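You operate a simulated robot arm through the tools that you are given. There is no shell and no other tool. Be economical: measure what you need, move in short steps, check, and stop when the job is done.

You run a simulated robot arm. Do the job below in one go: nothing can be reset, and whatever is moved stays where it is left.

## Task
Open the fixture case and move its black board to the yellow tray.
Fine: free both screws with the orange driver, driver back in its holder, lid on the blue mat.

It is judged by the outcome, as a careful person would: the job done as asked, and still so three seconds after it is handed in. It fails if anything else is knocked over, pushed out of place, dropped, spilled or broken. A push-on lid holds only when it is set on centred and level and pressed home; a screw cap is set on level and turned clockwise until tight.

## Robot
A 7-joint arm with a two-finger parallel gripper, fixed in place. Base frame: the origin is at the foot of the arm, x ahead of it, y to its left, z up; the work surface is at about z = 0.755. Lengths are in m, angles in degrees, forces in N, time in s.
With the tool pointing down near the work surface it reaches from about 0.2 to 0.68 m from the base axis. Its first joint turns from -66.0 to 66.0 degrees. Payload 2.4 kg.
Tool frame: the origin (TCP) lies between the finger pads and is the grasp point; the fingertips stand 0.03 m ahead of it; z points along the fingers, y is the line along which they close. The gripper opens to 0.094 m. The fingers are 0.028 m wide and 0.01 m thick; the gripper's body (0.05 by 0.096 m) begins 0.055 m behind the TCP.
Orientation is told as [roll, pitch, yaw] about the base's x, y, z axes, in that order, counted from this pose: with the fingers straight down and closing along the base's y, the tool's x points along the base's -x, its y along +y and its z along -z.

## Interface
- The arm moves only by the tool send_rows. Its argument "increments" is a list of rows, each a list of 2 entries, a list of its own where there are three numbers: the shift along the base's x, y, z in m, then the turn, a rotation vector about the base's x, y, z in rad. In form: [[[dx, dy, dz], [wx, wy, wz]], ...]. A call has 1 to 20 rows; each row is the pose to reach, as a shift and turn from the pose commanded when the call began. "grip" is the opening in per cent of the stroke, from 0 (shut) to 100 (fully open), set as the call begins (left out, the last holds). Each row takes 0.2 s and may step no farther than 0.05 m and 8.6 degrees from the row before; otherwise, or with a gripper value out of range, the whole call is refused. A pose out of reach is approached as far as the arm can. The call stops where the force on the tool passes 40 N (or 10 N more than at its start, if that is more) or the arm is blocked; 0.2 s more then pass. Each finger travels about 0.153 m/s and halts on what it meets, pressing with about 36 N; the grip force reading is that of the motor and also rises with nothing between the fingers. The clock runs only during rows and for 0.2 s after the last one: add rows that repeat a pose to give the fingers time. It gives the time, the measured TCP pose, the force on the tool (base axes), the opening and the grip force at its end, in the units of the frame above (readings bear some noise), and new pictures: "show" is both (left out), scene, wrist or none.
- Cameras (640 x 400 px; columns grow to the right, rows downward): "scene" is fixed at [0.0368, 0.4708, 1.4302]; the picture's right is [-0.61, -0.79, 0.00], its down [-0.52, 0.40, -0.76] and it looks along [0.60, -0.46, -0.65] (base axes); focal length 369 px, centre (320, 200). "wrist" rides on the gripper at [0.076, 0.014, -0.102] in the tool frame; the picture's right is [-0.18, 0.98, 0.00], its down [-0.75, -0.14, -0.64] and it looks along [-0.63, -0.12, 0.77] (tool axes); focal length 243 px, centre (320, 200). There is no depth. A picture from a camera that has moved, and an enlarged one, comes with that camera's place and axes in the base frame and with its lens. The place of the scene camera against the robot may be out by one fixed shift of up to 0.025 m in any direction.
- zoom(camera, box): a new picture of the part [left, top, right, bottom] of that camera's present view, enlarged. It takes no simulated time.
- hand_in(): hands the job in; it is judged then, once.

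Work in short steps. Places have to be worked out from the pictures, the camera data and where the tool is seen: move nearer, look again, correct. Check each grasp and each placing, and mend what went wrong. You have 120 turns and 170 pictures in all, those below and enlarged ones among them. Open the gripper and draw the arm clear of the work before you hand the job in, unless the task says otherwise; then end with one line.

The tools are called after ">>>" by a JSON object that holds its "method" and its "body". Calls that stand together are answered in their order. send_rows: Moves the arm, as the interface text tells. Its arguments: {"type":"object","properties":{"increments":{"type":"array"},"grip":{"type":"number"},"show":{"type":"string","enum":["both","scene","wrist","none"]}},"required":["increments"]} The other tools are called the same way: zoom (camera, box) takes an enlarged picture of a part of a camera's view; hand_in () hands the job in.

At the start:

```text
time_s: 0.0
eef_pos: [0.3514, 0.0231, 1.0924]
ee_rot: [0.0, 0.0, 0.0]
wrist_force: [-0.2, 0.3, 0.2]
opening: 0.0942
gripper_force: 0.0
```

scene: 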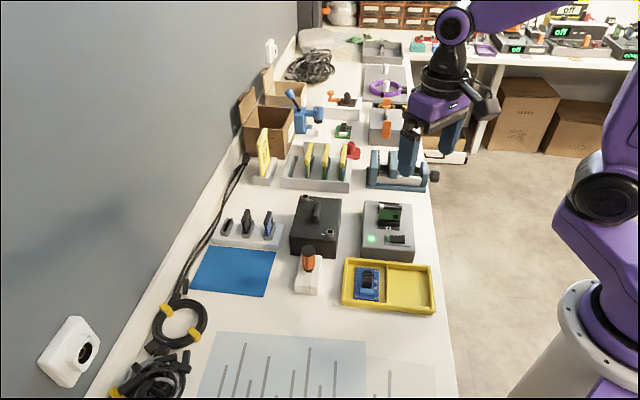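
wrist: 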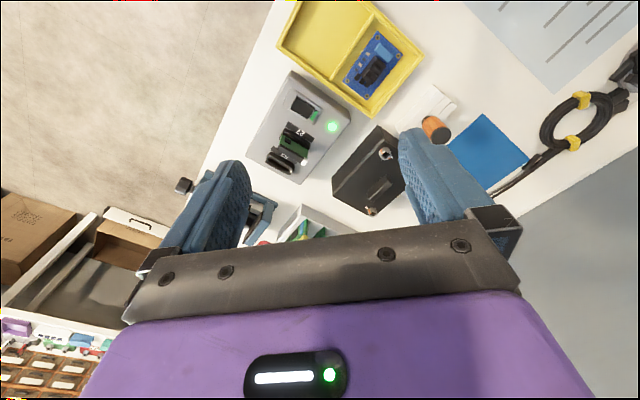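

The black case with a handle and two screws is the fixture case, with the orange driver in the white holder and the yellow tray nearby. I'll zoom in on these first.

>>> {"method": "zoom", "body": {"camera": "scene", "box": [180, 170, 340, 310]}}

>>> {"method": "zoom", "body": {"camera": "scene", "box": [280, 170, 450, 320]}}

>>> {"method": "zoom", "body": {"camera": "wrist", "box": [240, 0, 560, 220]}}

```text
2.86 times, centred on (260, 240) of scene
camera zoom: at [0.0368, 0.4708, 1.4302], right [-0.61, -0.79, 0.0], down [-0.52, 0.4, -0.76], along [0.6, -0.46, -0.65], focal length 1055 px, centre (491, 86)
```

zoom: 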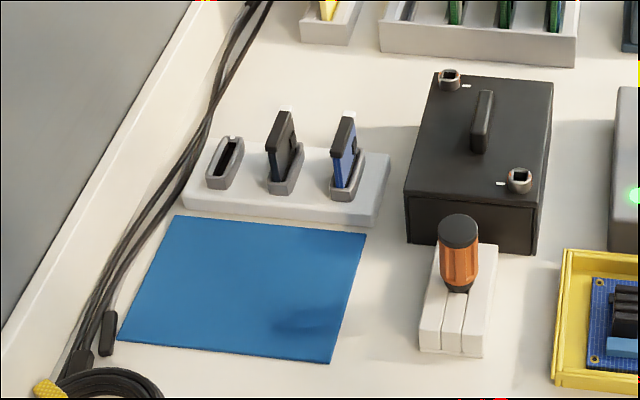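

```text
2.67 times, centred on (365, 245) of scene
camera zoom: at [0.0368, 0.4708, 1.4302], right [-0.61, -0.79, 0.0], down [-0.52, 0.4, -0.76], along [0.6, -0.46, -0.65], focal length 985 px, centre (200, 80)
```

zoom: 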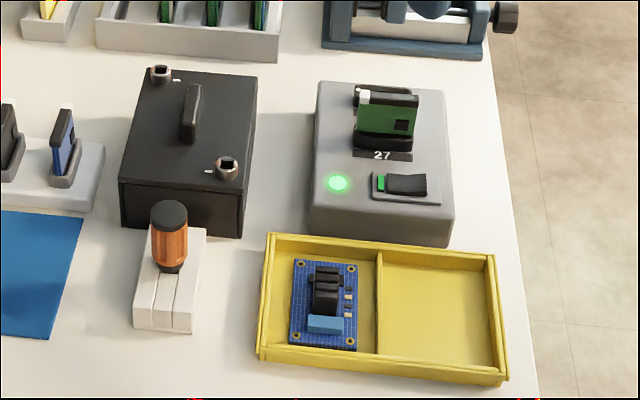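

```text
1.82 times, centred on (400, 110) of wrist
camera zoom: at [0.2751, 0.0371, 1.195], right [0.18, 0.98, 0.0], down [0.75, -0.14, 0.64], along [0.63, -0.12, -0.77], focal length 441 px, centre (174, 364)
```

zoom: 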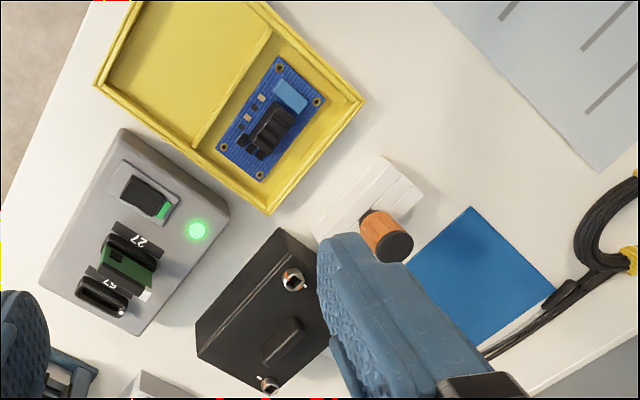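

The case sits at about 45°, with its top near z≈0.84 and the screws near (0.485,0.105) and (0.61,0.077). I'll yaw -45° and move up closer to see the screws and the driver.

>>> {"method": "send_rows", "body": {"increments": [[[0.006, 0.03, -0.01], [0, 0, -0.131]], [[0.012, 0.06, -0.025], [0, 0, -0.262]], [[0.018, 0.09, -0.04], [0, 0, -0.393]], [[0.024, 0.12, -0.055], [0, 0, -0.524]], [[0.03, 0.15, -0.07], [0, 0, -0.654]], [[0.037, 0.175, -0.09], [0, 0, -0.785]], [[0.037, 0.179, -0.092], [0, 0, -0.785]]], "show": "wrist"}}

```text
time_s: 1.6
eef_pos: [0.3877, 0.2028, 1.0]
ee_rot: [0.0, 0.0, -45.0]
wrist_force: [-1.0, -0.3, 0.4]
opening: 0.0938
gripper_force: 0.0
camera wrist: at [0.3442, 0.2672, 1.1028], right [0.83, 0.56, 0.0], down [0.43, -0.63, 0.64], along [0.36, -0.53, -0.77], focal length 243 px, centre (320, 200)
```

wrist: 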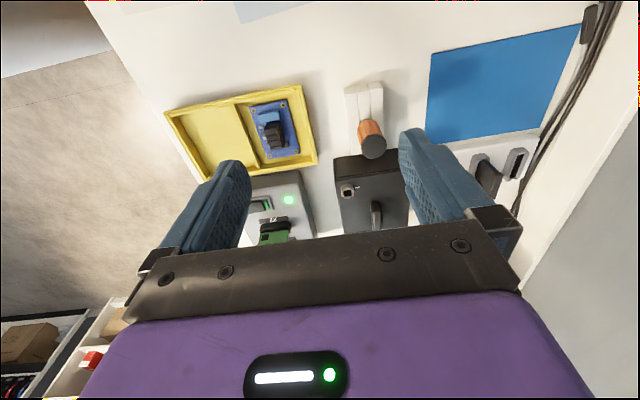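

The wrist camera's upper image rows look straight down, so I need to hover nearly over the target. I'll move over the near screw at a safe height.

>>> {"method": "send_rows", "body": {"increments": [[[0.04, -0.03, -0.01], [0, 0, 0]], [[0.08, -0.07, -0.03], [0, 0, 0]], [[0.11, -0.1, -0.06], [0, 0, 0]], [[0.122, -0.108, -0.08], [0, 0, 0]]], "show": "both"}}

```text
refused: row 1 steps farther than a row can; nothing moved
```

The step was too long, so I'll use finer rows.

>>> {"method": "send_rows", "body": {"increments": [[[0.03, -0.026, -0.01], [0, 0, 0]], [[0.06, -0.052, -0.03], [0, 0, 0]], [[0.09, -0.08, -0.05], [0, 0, 0]], [[0.112, -0.1, -0.07], [0, 0, 0]], [[0.122, -0.108, -0.08], [0, 0, 0]]], "show": "both"}}

```text
time_s: 2.8
eef_pos: [0.5104, 0.093, 0.9202]
ee_rot: [0.0, -0.1, -44.9]
wrist_force: [-0.4, 0.0, 0.2]
opening: 0.0941
gripper_force: 0.1
camera wrist: at [0.4671, 0.1567, 1.0229], right [0.82, 0.57, 0.0], down [0.43, -0.63, 0.64], along [0.36, -0.53, -0.77], focal length 243 px, centre (320, 200)
```

scene: 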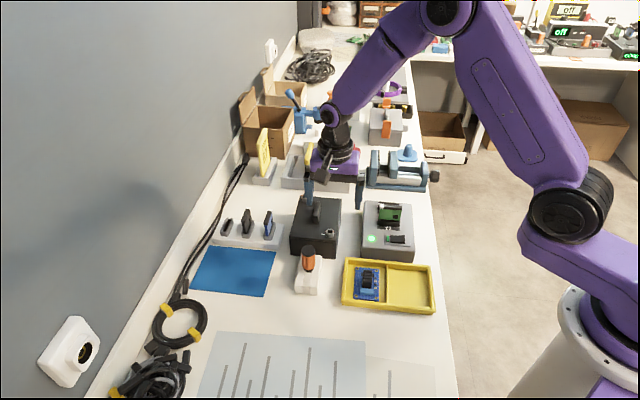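
wrist: 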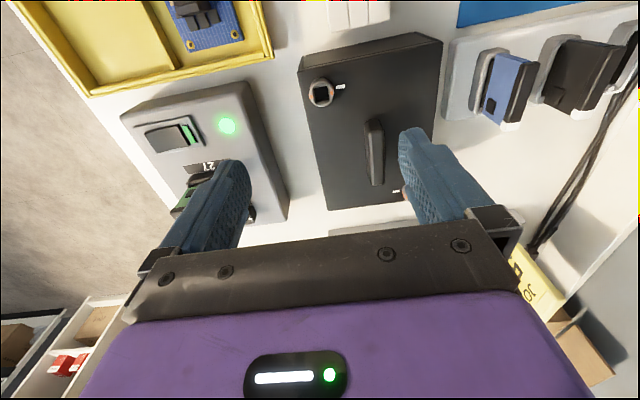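

>>> {"method": "zoom", "body": {"camera": "wrist", "box": [290, 50, 390, 120]}}

>>> {"method": "zoom", "body": {"camera": "wrist", "box": [340, 100, 440, 210]}}

>>> {"method": "zoom", "body": {"camera": "scene", "box": [280, 235, 340, 300]}}

```text
5.71 times, centred on (340, 85) of wrist
camera zoom: at [0.4671, 0.1567, 1.0229], right [0.82, 0.57, 0.0], down [0.43, -0.63, 0.64], along [0.36, -0.53, -0.77], focal length 1386 px, centre (206, 857)
```

zoom: 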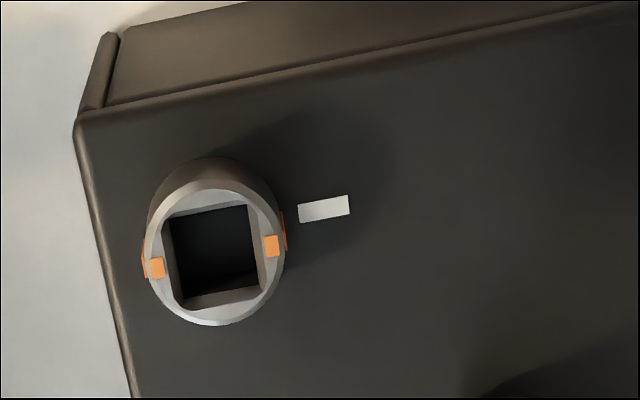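

```text
3.64 times, centred on (390, 155) of wrist
camera zoom: at [0.4671, 0.1567, 1.0229], right [0.82, 0.57, 0.0], down [0.43, -0.63, 0.64], along [0.36, -0.53, -0.77], focal length 882 px, centre (66, 364)
```

zoom: 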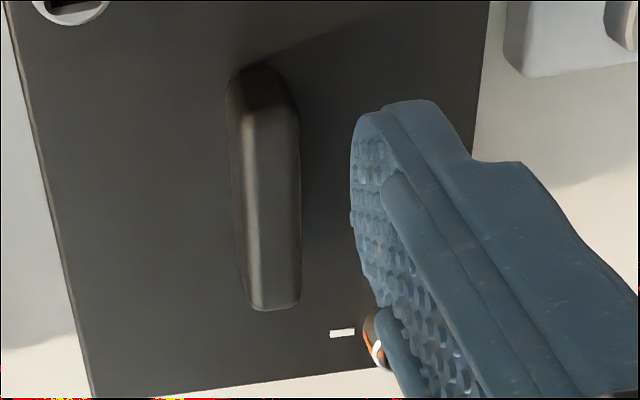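

```text
6.15 times, centred on (310, 268) of scene
camera zoom: at [0.0368, 0.4708, 1.4302], right [-0.61, -0.79, 0.0], down [-0.52, 0.4, -0.76], along [0.6, -0.46, -0.65], focal length 2273 px, centre (382, -215)
```

zoom: 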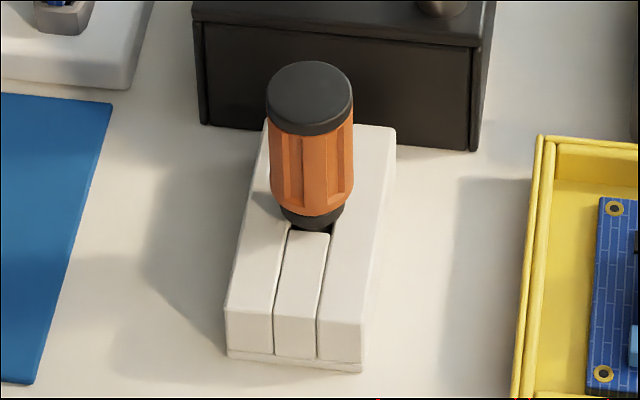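

The screws have square sockets with orange tabs pointing at white marks, aligned with the case axes (about -45°). Next I'll look at the driver from above.

>>> {"method": "send_rows", "body": {"increments": [[[-0.014, 0.04, 0.005], [0, 0, 0]], [[-0.028, 0.079, 0.01], [0, 0, 0]], [[-0.028, 0.079, 0.01], [0, 0, 0]]], "show": "wrist"}}

>>> {"method": "zoom", "body": {"camera": "wrist", "box": [260, 10, 400, 130]}}

```text
time_s: 3.6
eef_pos: [0.4836, 0.1732, 0.9303]
ee_rot: [0.0, 0.0, -45.0]
wrist_force: [0.0, -0.5, 0.4]
opening: 0.094
gripper_force: 0.1
camera wrist: at [0.4389, 0.2362, 1.0337], right [0.82, 0.57, 0.0], down [0.43, -0.63, 0.64], along [0.36, -0.53, -0.77], focal length 243 px, centre (320, 200)
```

wrist: 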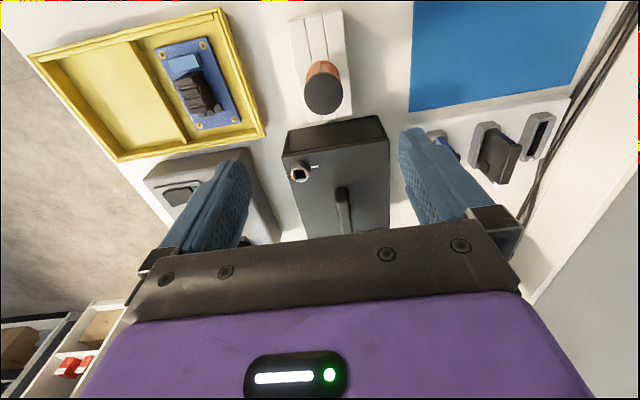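

```text
3.33 times, centred on (330, 70) of wrist
camera zoom: at [0.4389, 0.2362, 1.0337], right [0.82, 0.57, 0.0], down [0.43, -0.63, 0.64], along [0.36, -0.53, -0.77], focal length 809 px, centre (287, 633)
```

zoom: 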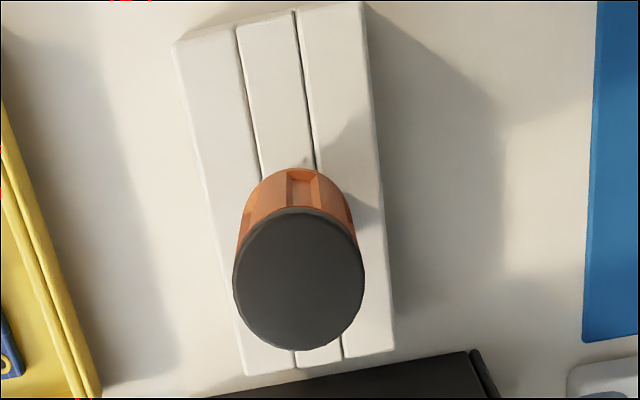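

The driver cap is about 29 mm across at roughly (0.472,0.191), top z≈0.846. I'll centre above it and check.

>>> {"method": "send_rows", "body": {"increments": [[[-0.006, 0.01, -0.01], [0, 0, 0]], [[-0.0117, 0.0183, -0.03], [0, 0, 0]], [[-0.0117, 0.0183, -0.03], [0, 0, 0]]], "show": "both"}}

>>> {"method": "zoom", "body": {"camera": "scene", "box": [270, 190, 370, 300]}}

```text
time_s: 4.4
eef_pos: [0.4722, 0.1906, 0.9004]
ee_rot: [0.0, 0.1, -45.0]
wrist_force: [0.4, 0.4, -0.4]
opening: 0.094
gripper_force: 0.1
camera wrist: at [0.4271, 0.2546, 1.0031], right [0.83, 0.56, 0.0], down [0.43, -0.63, 0.64], along [0.36, -0.53, -0.77], focal length 243 px, centre (320, 200)
```

scene: 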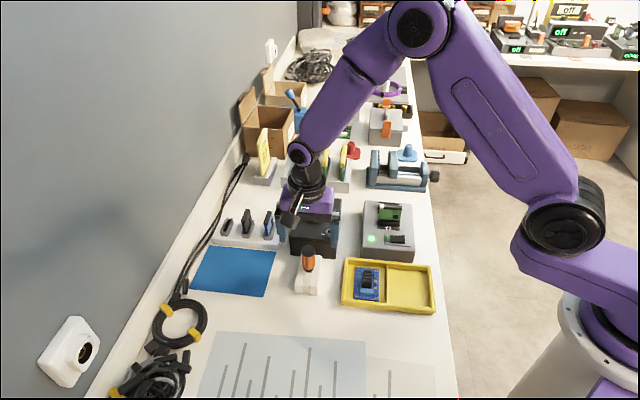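
wrist: 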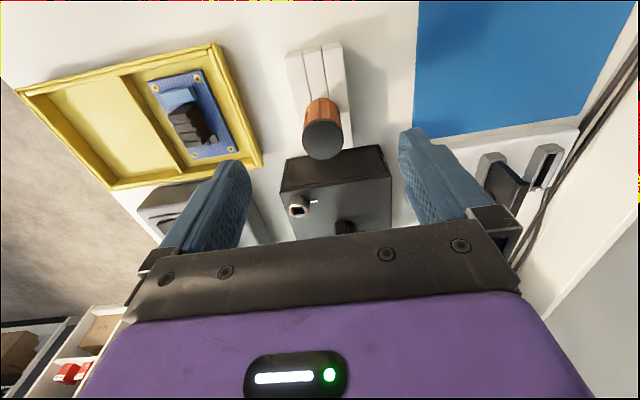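

```text
3.64 times, centred on (320, 245) of scene
camera zoom: at [0.0368, 0.4708, 1.4302], right [-0.61, -0.79, 0.0], down [-0.52, 0.4, -0.76], along [0.6, -0.46, -0.65], focal length 1343 px, centre (320, 36)
```

zoom: 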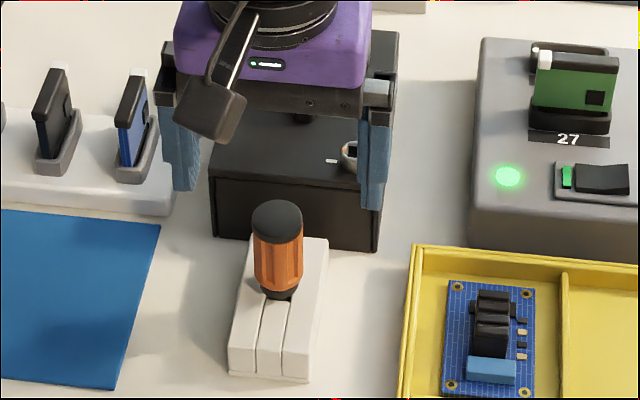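

The cap is centred between the fingers. The handle spans z≈0.784–0.846, so I'll descend to TCP z≈0.822, which keeps the tips above the holder.

>>> {"method": "send_rows", "body": {"increments": [[[0, 0.001, -0.025], [0, 0, 0]], [[0, 0.001, -0.05], [0, 0, 0]], [[0, 0.001, -0.068], [0, 0, 0]], [[0, 0.001, -0.078], [0, 0, 0]], [[0, 0.001, -0.078], [0, 0, 0]]], "show": "both"}}

>>> {"method": "zoom", "body": {"camera": "scene", "box": [270, 210, 350, 300]}}

```text
time_s: 5.6
eef_pos: [0.4716, 0.1918, 0.8214]
ee_rot: [0.0, 0.1, -44.9]
wrist_force: [0.8, -0.5, 0.3]
opening: 0.094
gripper_force: 0.1
camera wrist: at [0.4269, 0.2562, 0.9246], right [0.82, 0.57, 0.0], down [0.43, -0.63, 0.64], along [0.36, -0.53, -0.77], focal length 243 px, centre (320, 200)
```

scene: 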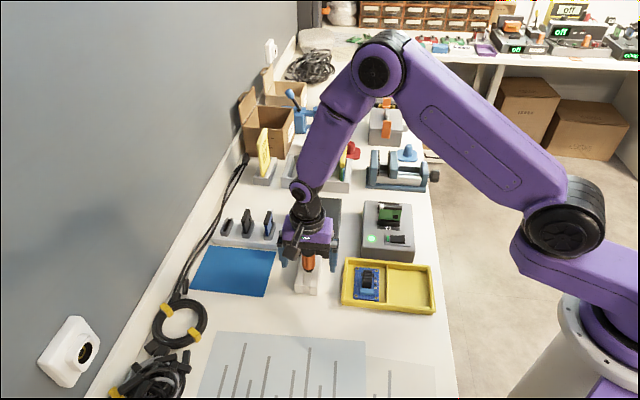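
wrist: 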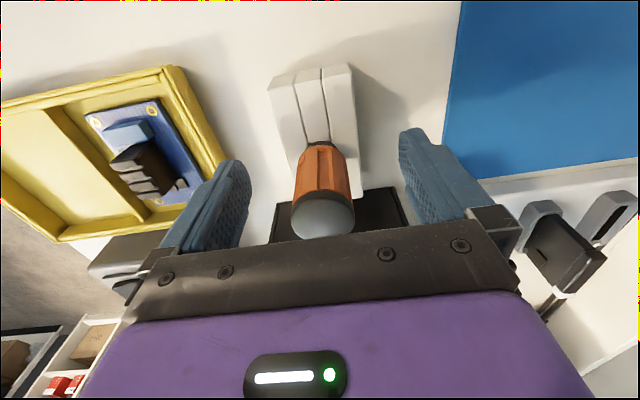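

```text
4.44 times, centred on (310, 255) of scene
camera zoom: at [0.0368, 0.4708, 1.4302], right [-0.61, -0.79, 0.0], down [-0.52, 0.4, -0.76], along [0.6, -0.46, -0.65], focal length 1641 px, centre (364, -44)
```

zoom: 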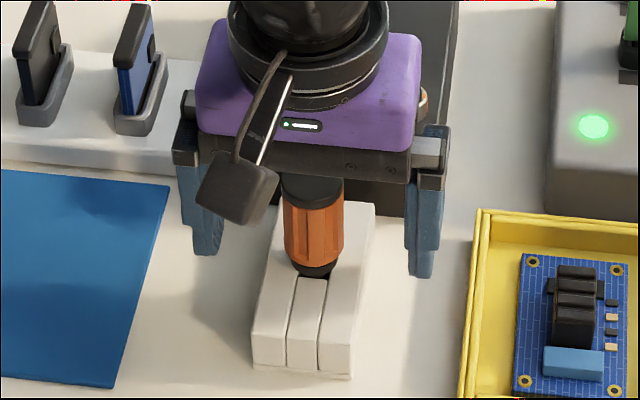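

The tips straddle the driver handle and the holder is aligned at about -45° like the gripper. I'll close.

>>> {"method": "send_rows", "body": {"increments": [[[0, 0, 0], [0, 0, 0]], [[0, 0, 0], [0, 0, 0]], [[0, 0, 0], [0, 0, 0]]], "grip": 0, "show": "wrist"}}

```text
time_s: 6.4
eef_pos: [0.4722, 0.1919, 0.8226]
ee_rot: [0.0, -0.1, -45.1]
wrist_force: [0.7, 0.6, 0.6]
opening: 0.029
gripper_force: 36.2
camera wrist: at [0.4268, 0.2562, 0.9248], right [0.82, 0.57, 0.0], down [0.43, -0.63, 0.64], along [0.36, -0.53, -0.77], focal length 243 px, centre (320, 200)
```

wrist: 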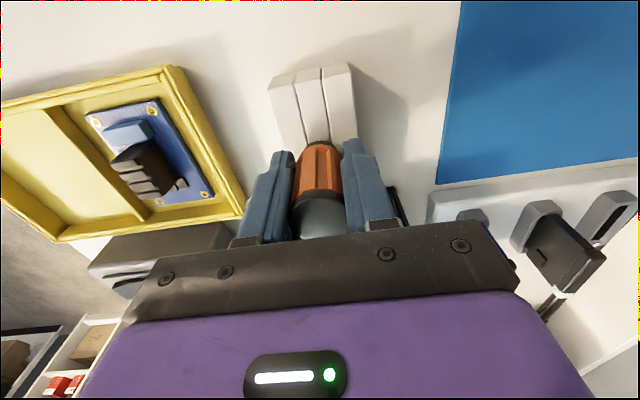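

The grip is good (29 mm). I'll lift straight up, recording the grasp pose as (0.472,0.192,0.822).

>>> {"method": "send_rows", "body": {"increments": [[[0, 0, 0.015], [0, 0, 0]], [[0, 0, 0.035], [0, 0, 0]], [[0, 0, 0.06], [0, 0, 0]], [[0, 0, 0.085], [0, 0, 0]], [[0, 0, 0.1], [0, 0, 0]]], "show": "both"}}

>>> {"method": "zoom", "body": {"camera": "scene", "box": [270, 190, 350, 300]}}

>>> {"method": "zoom", "body": {"camera": "wrist", "box": [260, 20, 380, 220]}}

```text
time_s: 7.6
eef_pos: [0.4711, 0.1928, 0.9227]
ee_rot: [0.1, 0.0, -44.9]
wrist_force: [0.4, 0.0, -0.4]
opening: 0.0295
gripper_force: 36.1
camera wrist: at [0.4267, 0.256, 1.0257], right [0.82, 0.57, 0.0], down [0.43, -0.63, 0.64], along [0.36, -0.53, -0.77], focal length 243 px, centre (320, 200)
```

scene: 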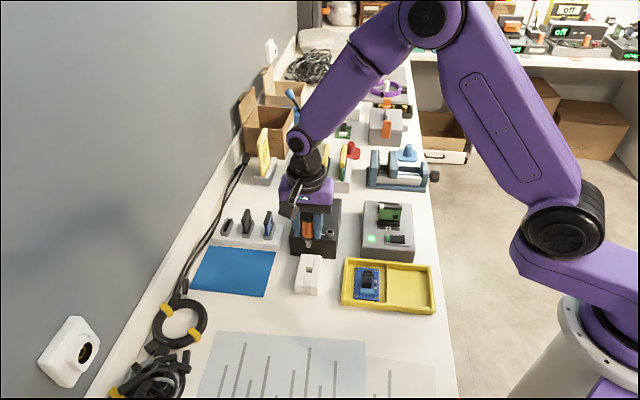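
wrist: 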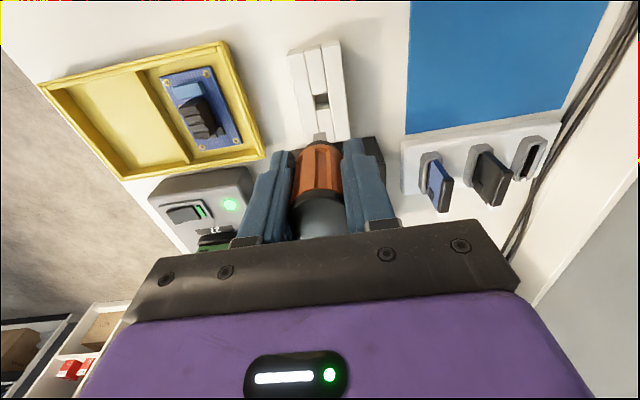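

```text
3.64 times, centred on (310, 245) of scene
camera zoom: at [0.0368, 0.4708, 1.4302], right [-0.61, -0.79, 0.0], down [-0.52, 0.4, -0.76], along [0.6, -0.46, -0.65], focal length 1343 px, centre (356, 36)
```

zoom: 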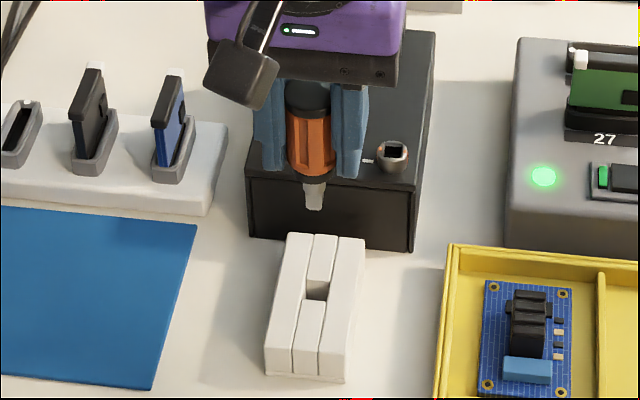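

```text
2.00 times, centred on (320, 120) of wrist
camera zoom: at [0.4267, 0.256, 1.0257], right [0.82, 0.57, 0.0], down [0.43, -0.63, 0.64], along [0.36, -0.53, -0.77], focal length 485 px, centre (320, 360)
```

zoom: 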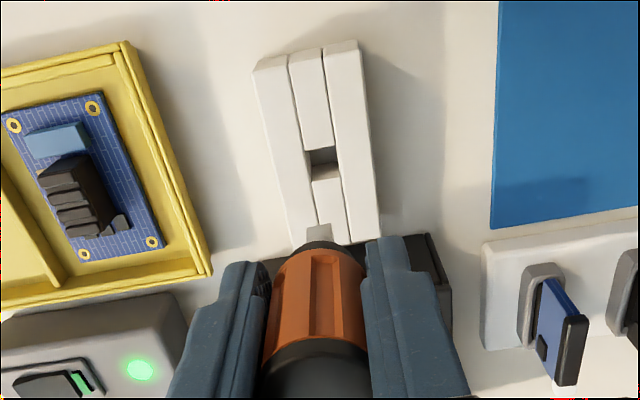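

The driver has a square bit with its tip about 0.062 below the TCP. The socket triangulates to (0.5017,0.1072,0.818). I'll hover with the tip about 25 mm above it.

>>> {"method": "send_rows", "body": {"increments": [[[0.01, -0.028, 0.01], [0, 0, 0]], [[0.02, -0.056, 0.01], [0, 0, 0]], [[0.0302, -0.0853, 0.0], [0, 0, 0]], [[0.0302, -0.0853, -0.015], [0, 0, 0]], [[0.0302, -0.0853, -0.015], [0, 0, 0]]], "show": "none"}}

>>> {"method": "zoom", "body": {"camera": "scene", "box": [290, 180, 370, 270]}}

>>> {"method": "zoom", "body": {"camera": "wrist", "box": [270, 50, 390, 200]}}

```text
time_s: 8.8
eef_pos: [0.5027, 0.1074, 0.9077]
ee_rot: [0.0, 0.0, -45.0]
wrist_force: [-0.6, -0.2, -0.2]
opening: 0.0291
gripper_force: 35.7
```

```text
4.44 times, centred on (330, 225) of scene
camera zoom: at [0.0368, 0.4708, 1.4302], right [-0.61, -0.79, 0.0], down [-0.52, 0.4, -0.76], along [0.6, -0.46, -0.65], focal length 1641 px, centre (276, 89)
```

zoom: 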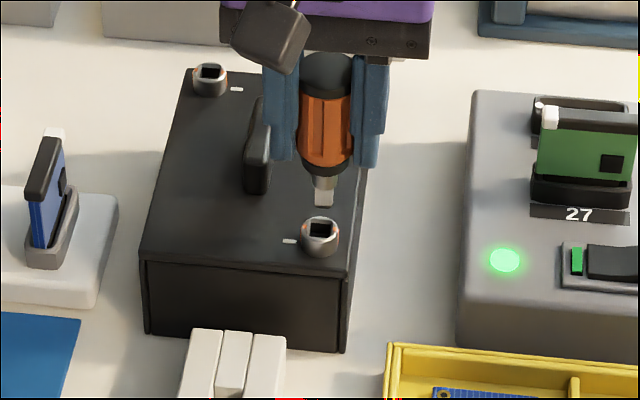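

```text
2.67 times, centred on (330, 125) of wrist
camera zoom: at [0.4577, 0.1707, 1.0105], right [0.82, 0.57, 0.0], down [0.43, -0.63, 0.64], along [0.36, -0.53, -0.77], focal length 647 px, centre (293, 400)
```

zoom: 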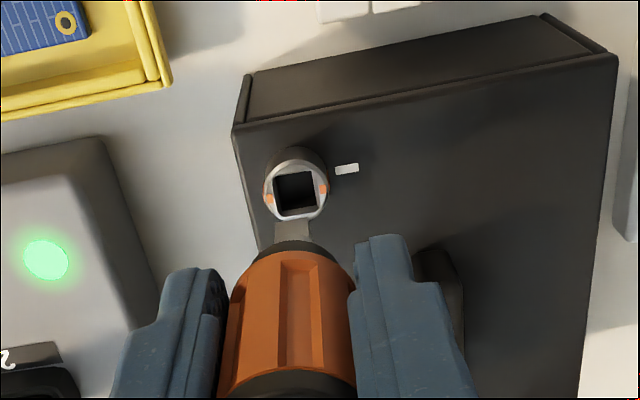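

The tip and socket line up within about 1 mm. I'll apply a tiny correction and descend gently.

>>> {"method": "send_rows", "body": {"increments": [[[0.0002, 0, -0.01], [0, 0, 0]], [[0.0002, 0, -0.02], [0, 0, 0]], [[0.0002, 0, -0.026], [0, 0, 0]], [[0.0002, 0, -0.03], [0, 0, 0]], [[0.0002, 0, -0.034], [0, 0, 0]]], "show": "none"}}

>>> {"method": "zoom", "body": {"camera": "scene", "box": [290, 180, 370, 270]}}

>>> {"method": "zoom", "body": {"camera": "wrist", "box": [270, 50, 390, 200]}}

```text
time_s: 10.0
eef_pos: [0.5027, 0.1083, 0.8738]
ee_rot: [0.1, -0.1, -45.0]
wrist_force: [2.3, 4.3, 26.4]
opening: 0.0292
gripper_force: 35.8
```

```text
4.44 times, centred on (330, 225) of scene
camera zoom: at [0.0364, 0.4708, 1.4302], right [-0.61, -0.79, 0.0], down [-0.52, 0.4, -0.76], along [0.6, -0.46, -0.65], focal length 1641 px, centre (276, 89)
```

zoom: 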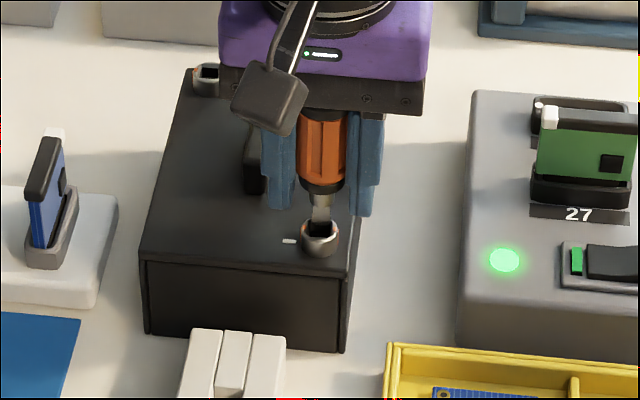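

```text
2.67 times, centred on (330, 125) of wrist
camera zoom: at [0.4577, 0.1714, 0.9767], right [0.82, 0.57, 0.0], down [0.43, -0.63, 0.64], along [0.37, -0.53, -0.77], focal length 647 px, centre (293, 400)
```

zoom: 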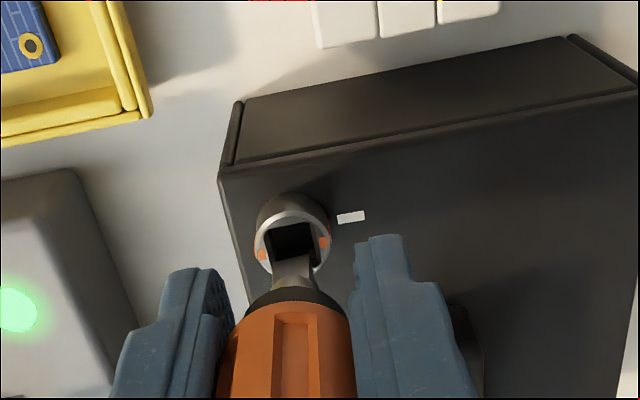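

Contact at 26 N: the bit is resting on the far rim, about 10 mm too far along the camera's forward direction. I'll lift 8 mm, shift back about 9 mm and check.

>>> {"method": "send_rows", "body": {"increments": [[[0, 0, 0.008], [0, 0, 0]], [[-0.0052, 0.0075, 0.008], [0, 0, 0]], [[-0.0052, 0.0075, 0.008], [0, 0, 0]]], "show": "none"}}

>>> {"method": "zoom", "body": {"camera": "scene", "box": [300, 200, 360, 250]}}

>>> {"method": "zoom", "body": {"camera": "wrist", "box": [280, 90, 360, 180]}}

```text
time_s: 10.8
eef_pos: [0.4967, 0.1151, 0.8819]
ee_rot: [-0.1, -0.1, -45.0]
wrist_force: [0.0, 0.3, -0.8]
opening: 0.029
gripper_force: 36.1
```

```text
8.00 times, centred on (330, 225) of scene
camera zoom: at [0.0368, 0.4708, 1.4302], right [-0.61, -0.79, 0.0], down [-0.52, 0.4, -0.76], along [0.6, -0.46, -0.65], focal length 2954 px, centre (240, 0)
```

zoom: 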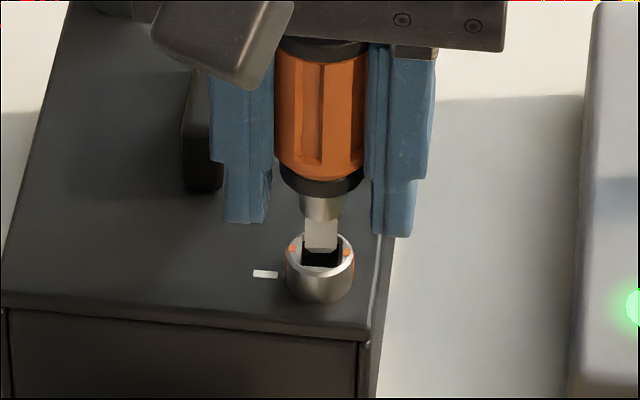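

```text
4.44 times, centred on (320, 135) of wrist
camera zoom: at [0.4514, 0.1783, 0.984], right [0.82, 0.57, 0.0], down [0.43, -0.63, 0.64], along [0.36, -0.53, -0.77], focal length 1078 px, centre (320, 489)
```

zoom: 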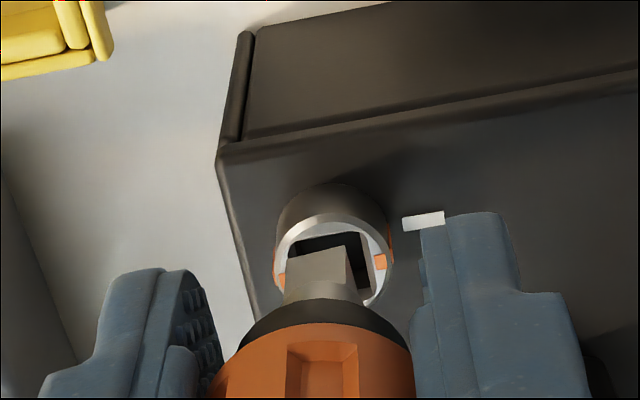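

Now the bit is over the hole within about 1.5 mm. I'll make a small correction and lower.

>>> {"method": "send_rows", "body": {"increments": [[[0.0012, -0.0001, 0], [0, 0, 0]], [[0.0012, -0.0001, -0.005], [0, 0, 0]], [[0.0012, -0.0001, -0.009], [0, 0, 0]], [[0.0012, -0.0001, -0.012], [0, 0, 0]]], "show": "none"}}

>>> {"method": "zoom", "body": {"camera": "scene", "box": [300, 200, 360, 250]}}

>>> {"method": "zoom", "body": {"camera": "wrist", "box": [280, 90, 360, 180]}}

```text
time_s: 11.8
eef_pos: [0.4987, 0.1146, 0.8689]
ee_rot: [0.2, 0.0, -45.0]
wrist_force: [5.4, -4.3, 4.7]
opening: 0.0289
gripper_force: 36.1
```

```text
8.00 times, centred on (330, 225) of scene
camera zoom: at [0.0368, 0.4707, 1.4302], right [-0.61, -0.79, 0.0], down [-0.52, 0.4, -0.76], along [0.6, -0.46, -0.65], focal length 2954 px, centre (240, 0)
```

zoom: 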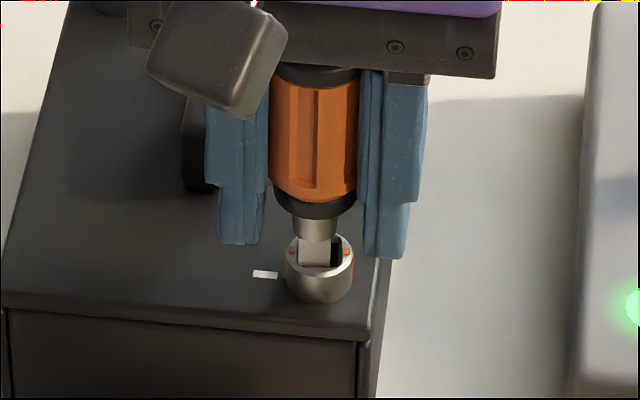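

```text
4.44 times, centred on (320, 135) of wrist
camera zoom: at [0.4541, 0.1777, 0.9726], right [0.83, 0.56, 0.0], down [0.43, -0.63, 0.64], along [0.37, -0.53, -0.77], focal length 1078 px, centre (320, 489)
```

zoom: 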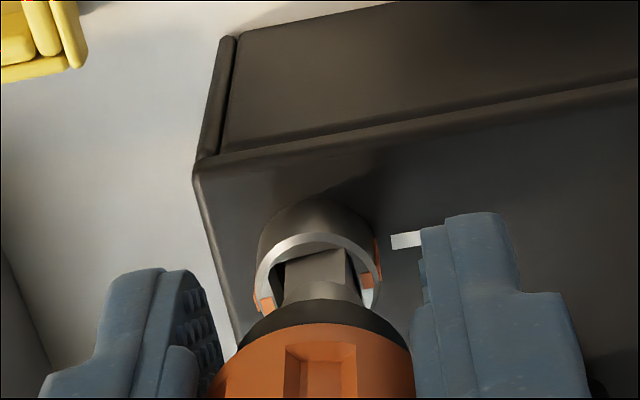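

The bit has entered the socket. I'll nudge slightly with the lateral force and push deeper.

>>> {"method": "send_rows", "body": {"increments": [[[0.0005, -0.0007, -0.002], [0, 0, 0]], [[0.0005, -0.0007, -0.005], [0, 0, 0]], [[0.0005, -0.0007, -0.008], [0, 0, 0]], [[0.0005, -0.0007, -0.011], [0, 0, 0]]], "show": "none"}}

>>> {"method": "zoom", "body": {"camera": "scene", "box": [300, 200, 360, 250]}}

```text
time_s: 12.8
eef_pos: [0.4974, 0.1146, 0.8595]
ee_rot: [0.0, 0.0, -45.0]
wrist_force: [-0.9, -6.3, 29.0]
opening: 0.0285
gripper_force: 36.1
```

```text
8.00 times, centred on (330, 225) of scene
camera zoom: at [0.0363, 0.4705, 1.4303], right [-0.61, -0.79, 0.0], down [-0.52, 0.4, -0.76], along [0.6, -0.46, -0.65], focal length 2954 px, centre (240, 0)
```

zoom: 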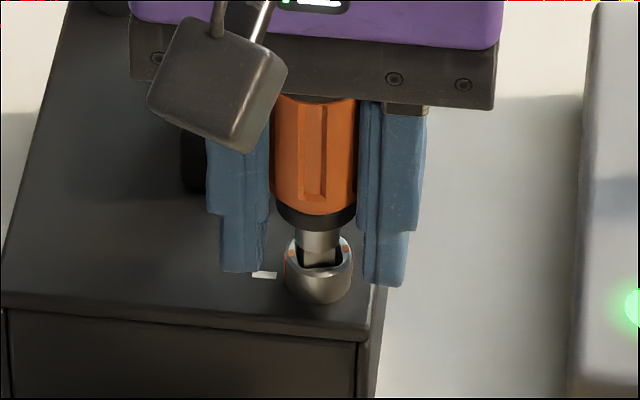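

The bit is deep in the socket at 29 N, likely bottomed. Before turning I'll ease off and check for any driver tilt or offset in the grip.

>>> {"method": "send_rows", "body": {"increments": [[[0, 0, 0.002], [0, 0, 0]], [[0, 0, 0.002], [0, 0, 0]]], "show": "both"}}

>>> {"method": "zoom", "body": {"camera": "wrist", "box": [250, 100, 390, 240]}}

```text
time_s: 13.4
eef_pos: [0.4973, 0.1147, 0.8597]
ee_rot: [0.1, 0.0, -45.0]
wrist_force: [8.0, -5.6, -2.4]
opening: 0.0282
gripper_force: 36.0
camera wrist: at [0.4537, 0.1777, 0.9625], right [0.82, 0.57, 0.0], down [0.43, -0.63, 0.64], along [0.36, -0.53, -0.77], focal length 243 px, centre (320, 200)
```

scene: 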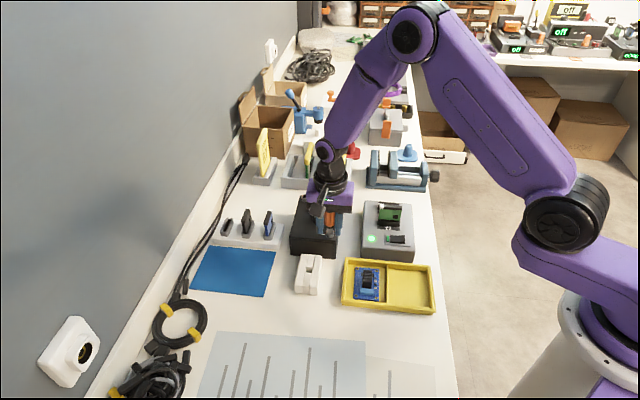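
wrist: 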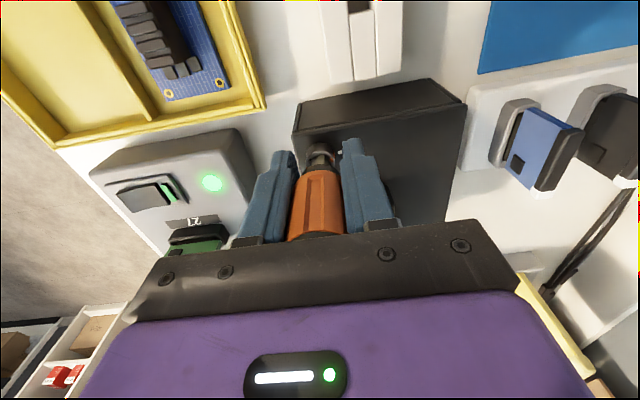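

```text
2.86 times, centred on (320, 170) of wrist
camera zoom: at [0.4537, 0.1777, 0.9625], right [0.82, 0.57, 0.0], down [0.43, -0.63, 0.64], along [0.36, -0.53, -0.77], focal length 693 px, centre (320, 286)
```

zoom: 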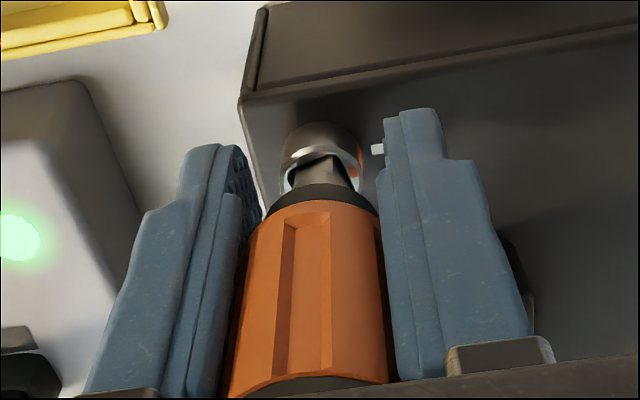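

The lateral force (~10 N) shows the tool is too far back. I'll nudge it forward and watch the force.

>>> {"method": "send_rows", "body": {"increments": [[[0.0008, -0.0008, 0.0], [0, 0, 0]], [[0.0015, -0.0015, 0.0], [0, 0, 0]], [[0.0015, -0.0015, 0.0], [0, 0, 0]]], "show": "none"}}

>>> {"method": "zoom", "body": {"camera": "wrist", "box": [280, 130, 360, 240]}}

>>> {"method": "zoom", "body": {"camera": "scene", "box": [300, 200, 360, 250]}}

```text
time_s: 14.2
eef_pos: [0.4998, 0.1105, 0.8607]
ee_rot: [-0.1, 0.1, -44.9]
wrist_force: [0.0, 1.0, -0.4]
opening: 0.0286
gripper_force: 36.4
```

```text
3.64 times, centred on (320, 185) of wrist
camera zoom: at [0.4546, 0.1763, 0.9629], right [0.82, 0.57, 0.0], down [0.44, -0.63, 0.64], along [0.36, -0.53, -0.77], focal length 882 px, centre (320, 254)
```

zoom: 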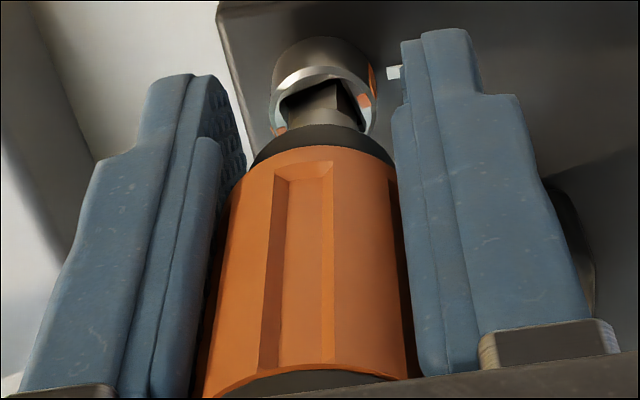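

```text
8.00 times, centred on (330, 225) of scene
camera zoom: at [0.0368, 0.4708, 1.4302], right [-0.61, -0.79, 0.0], down [-0.52, 0.4, -0.76], along [0.6, -0.46, -0.65], focal length 2954 px, centre (240, 0)
```

zoom: 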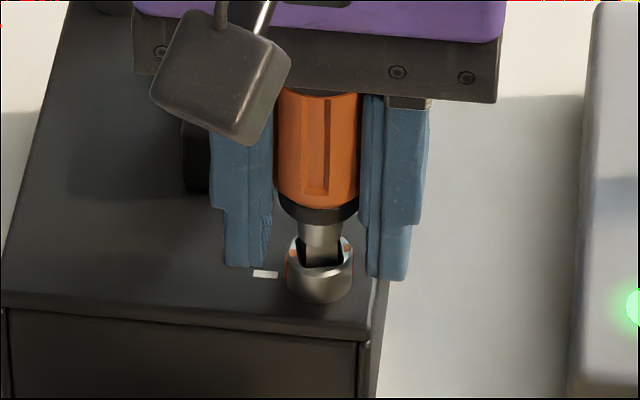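

Forces are near zero with the bit in the socket. I'll try turning counter-clockwise 15° about the socket axis and see whether the tabs move.

>>> {"method": "send_rows", "body": {"increments": [[[-0.0004, -0.0002, -0.001], [0, 0, 0.13]], [[-0.0008, -0.0006, -0.001], [0, 0, 0.26]], [[-0.0008, -0.0006, -0.001], [0, 0, 0.26]]], "show": "none"}}

>>> {"method": "zoom", "body": {"camera": "wrist", "box": [280, 110, 360, 200]}}

>>> {"method": "zoom", "body": {"camera": "scene", "box": [300, 200, 360, 250]}}

```text
time_s: 15.0
eef_pos: [0.4992, 0.1123, 0.8609]
ee_rot: [0.0, 0.0, -30.0]
wrist_force: [-5.6, -0.5, 8.5]
opening: 0.0283
gripper_force: 35.7
```

```text
4.44 times, centred on (320, 155) of wrist
camera zoom: at [0.439, 0.162, 0.9623], right [0.65, 0.76, 0.0], down [0.58, -0.5, 0.64], along [0.49, -0.42, -0.77], focal length 1078 px, centre (320, 400)
```

zoom: 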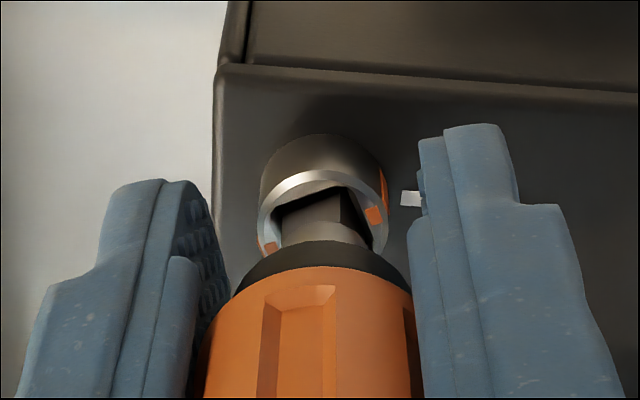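

```text
8.00 times, centred on (330, 225) of scene
camera zoom: at [0.0365, 0.4708, 1.4302], right [-0.61, -0.79, 0.0], down [-0.52, 0.4, -0.76], along [0.6, -0.46, -0.65], focal length 2954 px, centre (240, 0)
```

zoom: 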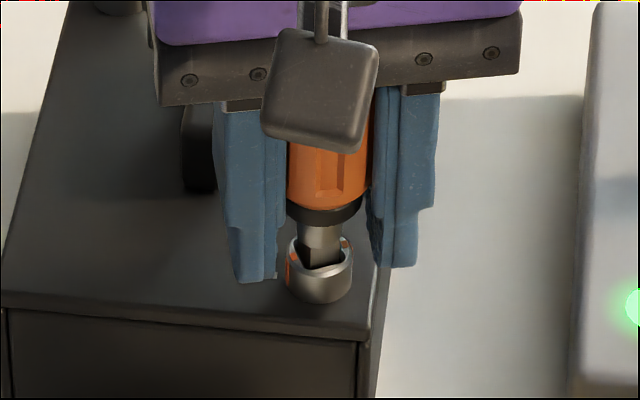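

The tabs have visibly turned with the bit. I'll continue counter-clockwise in steps.

>>> {"method": "send_rows", "body": {"increments": [[[-0.0008, -0.0004, 0], [0, 0, 0.13]], [[-0.0014, -0.0008, 0], [0, 0, 0.26]], [[-0.0017, -0.0012, 0], [0, 0, 0.39]], [[-0.002, -0.0017, 0], [0, 0, 0.52]], [[-0.002, -0.0017, 0], [0, 0, 0.52]]], "show": "none"}}

>>> {"method": "zoom", "body": {"camera": "wrist", "box": [280, 110, 360, 200]}}

>>> {"method": "zoom", "body": {"camera": "scene", "box": [300, 200, 360, 250]}}

```text
time_s: 16.2
eef_pos: [0.4978, 0.1101, 0.8606]
ee_rot: [0.0, -0.1, -0.1]
wrist_force: [1.4, 0.4, 4.0]
opening: 0.0285
gripper_force: 35.8
```

```text
4.44 times, centred on (320, 155) of wrist
camera zoom: at [0.4204, 0.1241, 0.9622], right [0.19, 0.98, 0.0], down [0.75, -0.14, 0.64], along [0.63, -0.12, -0.77], focal length 1078 px, centre (320, 400)
```

zoom: 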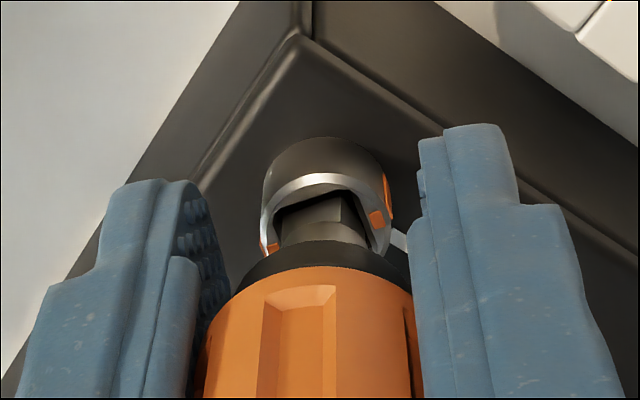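

```text
8.00 times, centred on (330, 225) of scene
camera zoom: at [0.0367, 0.4708, 1.4302], right [-0.61, -0.79, 0.0], down [-0.52, 0.4, -0.76], along [0.6, -0.46, -0.65], focal length 2954 px, centre (240, 0)
```

zoom: 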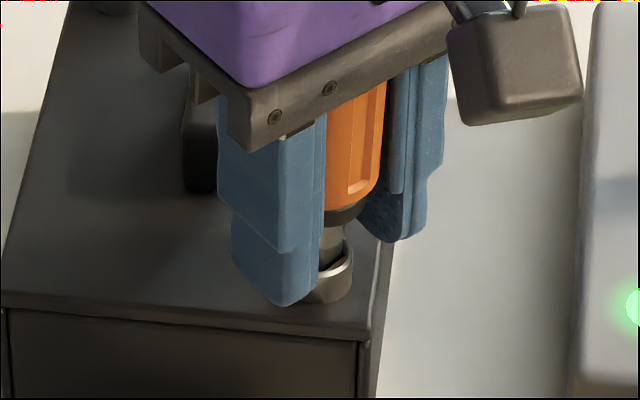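

The screw is turning with the tool and has gone 45° so far. I'll do another 45°.

>>> {"method": "send_rows", "body": {"increments": [[[-0.0001, -0.0005, 0], [0, 0, 0.13]], [[-0.0001, -0.001, 0], [0, 0, 0.26]], [[0, -0.0015, 0], [0, 0, 0.39]], [[0.0001, -0.002, 0], [0, 0, 0.52]], [[0.0003, -0.0025, 0], [0, 0, 0.65]], [[0.0004, -0.0029, 0], [0, 0, 0.785]], [[0.0004, -0.0029, 0], [0, 0, 0.785]]], "show": "none"}}

>>> {"method": "zoom", "body": {"camera": "wrist", "box": [280, 110, 360, 200]}}

>>> {"method": "zoom", "body": {"camera": "scene", "box": [300, 200, 360, 250]}}

```text
time_s: 17.8
eef_pos: [0.498, 0.1066, 0.8594]
ee_rot: [-0.1, -0.1, 44.8]
wrist_force: [7.3, 2.0, 9.4]
opening: 0.0284
gripper_force: 35.1
```

```text
4.44 times, centred on (320, 155) of wrist
camera zoom: at [0.4332, 0.0634, 0.962], right [-0.56, 0.83, 0.0], down [0.63, 0.43, 0.64], along [0.53, 0.36, -0.77], focal length 1078 px, centre (320, 400)
```

zoom: 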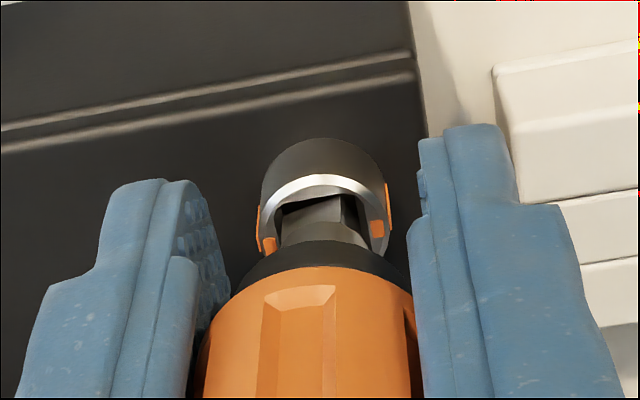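

```text
8.00 times, centred on (330, 225) of scene
camera zoom: at [0.0368, 0.4708, 1.4302], right [-0.61, -0.79, 0.0], down [-0.52, 0.4, -0.76], along [0.6, -0.46, -0.65], focal length 2954 px, centre (240, 0)
```

zoom: 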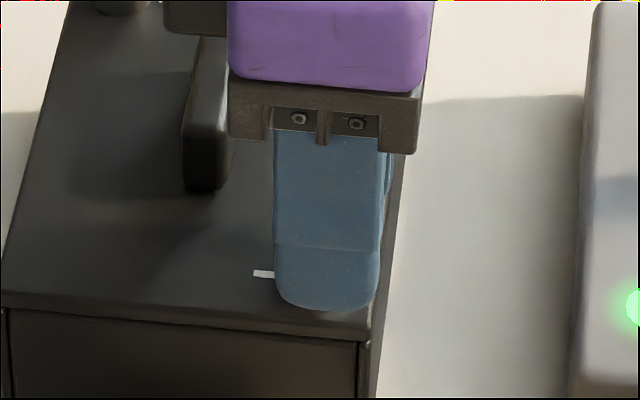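

The tab angle suggests the screw may be nearing a stop. I'll turn 15° more to see whether it follows.

>>> {"method": "send_rows", "body": {"increments": [[[0.0002, -0.0005, 0], [0, 0, 0.13]], [[0.0006, -0.0009, 0], [0, 0, 0.26]], [[0.0006, -0.0009, 0], [0, 0, 0.26]]], "show": "none"}}

>>> {"method": "zoom", "body": {"camera": "wrist", "box": [280, 110, 360, 200]}}

```text
time_s: 18.6
eef_pos: [0.4985, 0.1067, 0.8595]
ee_rot: [-0.1, -0.1, 59.7]
wrist_force: [10.2, 3.0, 9.1]
opening: 0.0286
gripper_force: 36.3
```

```text
4.44 times, centred on (320, 155) of wrist
camera zoom: at [0.4472, 0.0476, 0.9619], right [-0.76, 0.65, 0.0], down [0.5, 0.58, 0.64], along [0.42, 0.49, -0.77], focal length 1078 px, centre (320, 400)
```

zoom: 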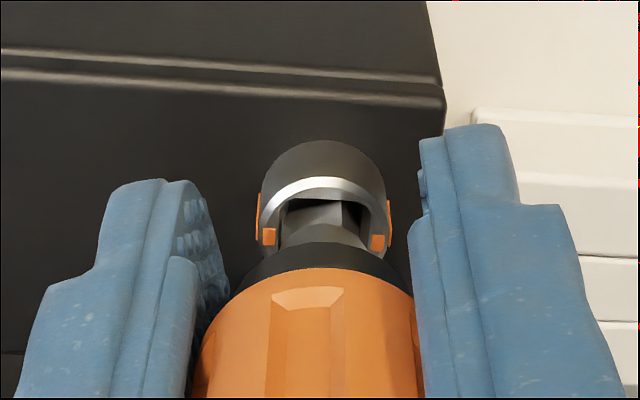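

The screw stopped at about 90° with its tabs perpendicular to the mark, so it's a released quarter-turn. The driver then began slipping in the grip. I'll lift the driver straight out.

>>> {"method": "send_rows", "body": {"increments": [[[0.0008, 0, 0.002], [0, 0, -0.06]], [[0.0008, 0, 0.01], [0, 0, -0.06]], [[0.0008, 0, 0.025], [0, 0, -0.06]], [[0.0008, 0, 0.045], [0, 0, -0.06]], [[0.0008, 0, 0.06], [0, 0, -0.06]]], "show": "wrist"}}

>>> {"method": "zoom", "body": {"camera": "wrist", "box": [260, 60, 380, 220]}}

>>> {"method": "zoom", "body": {"camera": "scene", "box": [280, 170, 370, 260]}}

```text
time_s: 19.8
eef_pos: [0.498, 0.1045, 0.9193]
ee_rot: [0.0, 0.0, 56.3]
wrist_force: [-0.9, -0.5, -1.4]
opening: 0.0287
gripper_force: 36.5
camera wrist: at [0.444, 0.0507, 1.0223], right [-0.71, 0.7, 0.0], down [0.54, 0.55, 0.64], along [0.45, 0.46, -0.77], focal length 243 px, centre (320, 200)
```

wrist: 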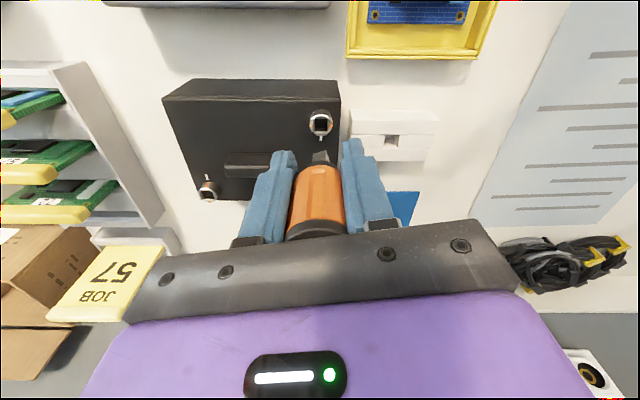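

```text
2.50 times, centred on (320, 140) of wrist
camera zoom: at [0.444, 0.0507, 1.0223], right [-0.71, 0.7, 0.0], down [0.54, 0.55, 0.64], along [0.45, 0.46, -0.77], focal length 606 px, centre (320, 350)
```

zoom: 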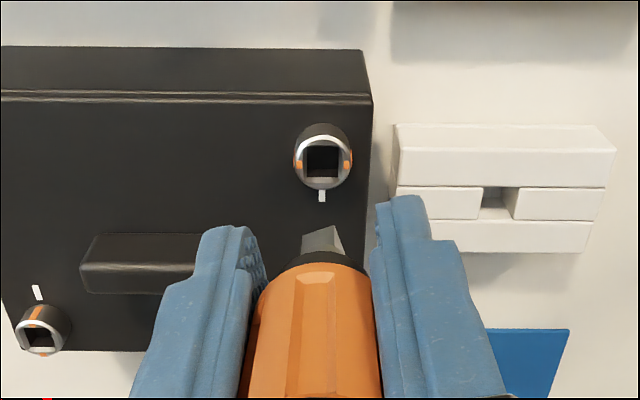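

```text
4.44 times, centred on (325, 215) of scene
camera zoom: at [0.0368, 0.4708, 1.4302], right [-0.61, -0.79, 0.0], down [-0.52, 0.4, -0.76], along [0.6, -0.46, -0.65], focal length 1641 px, centre (298, 133)
```

zoom: 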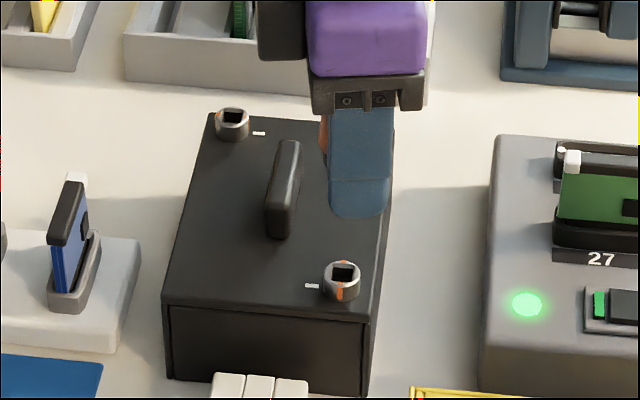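

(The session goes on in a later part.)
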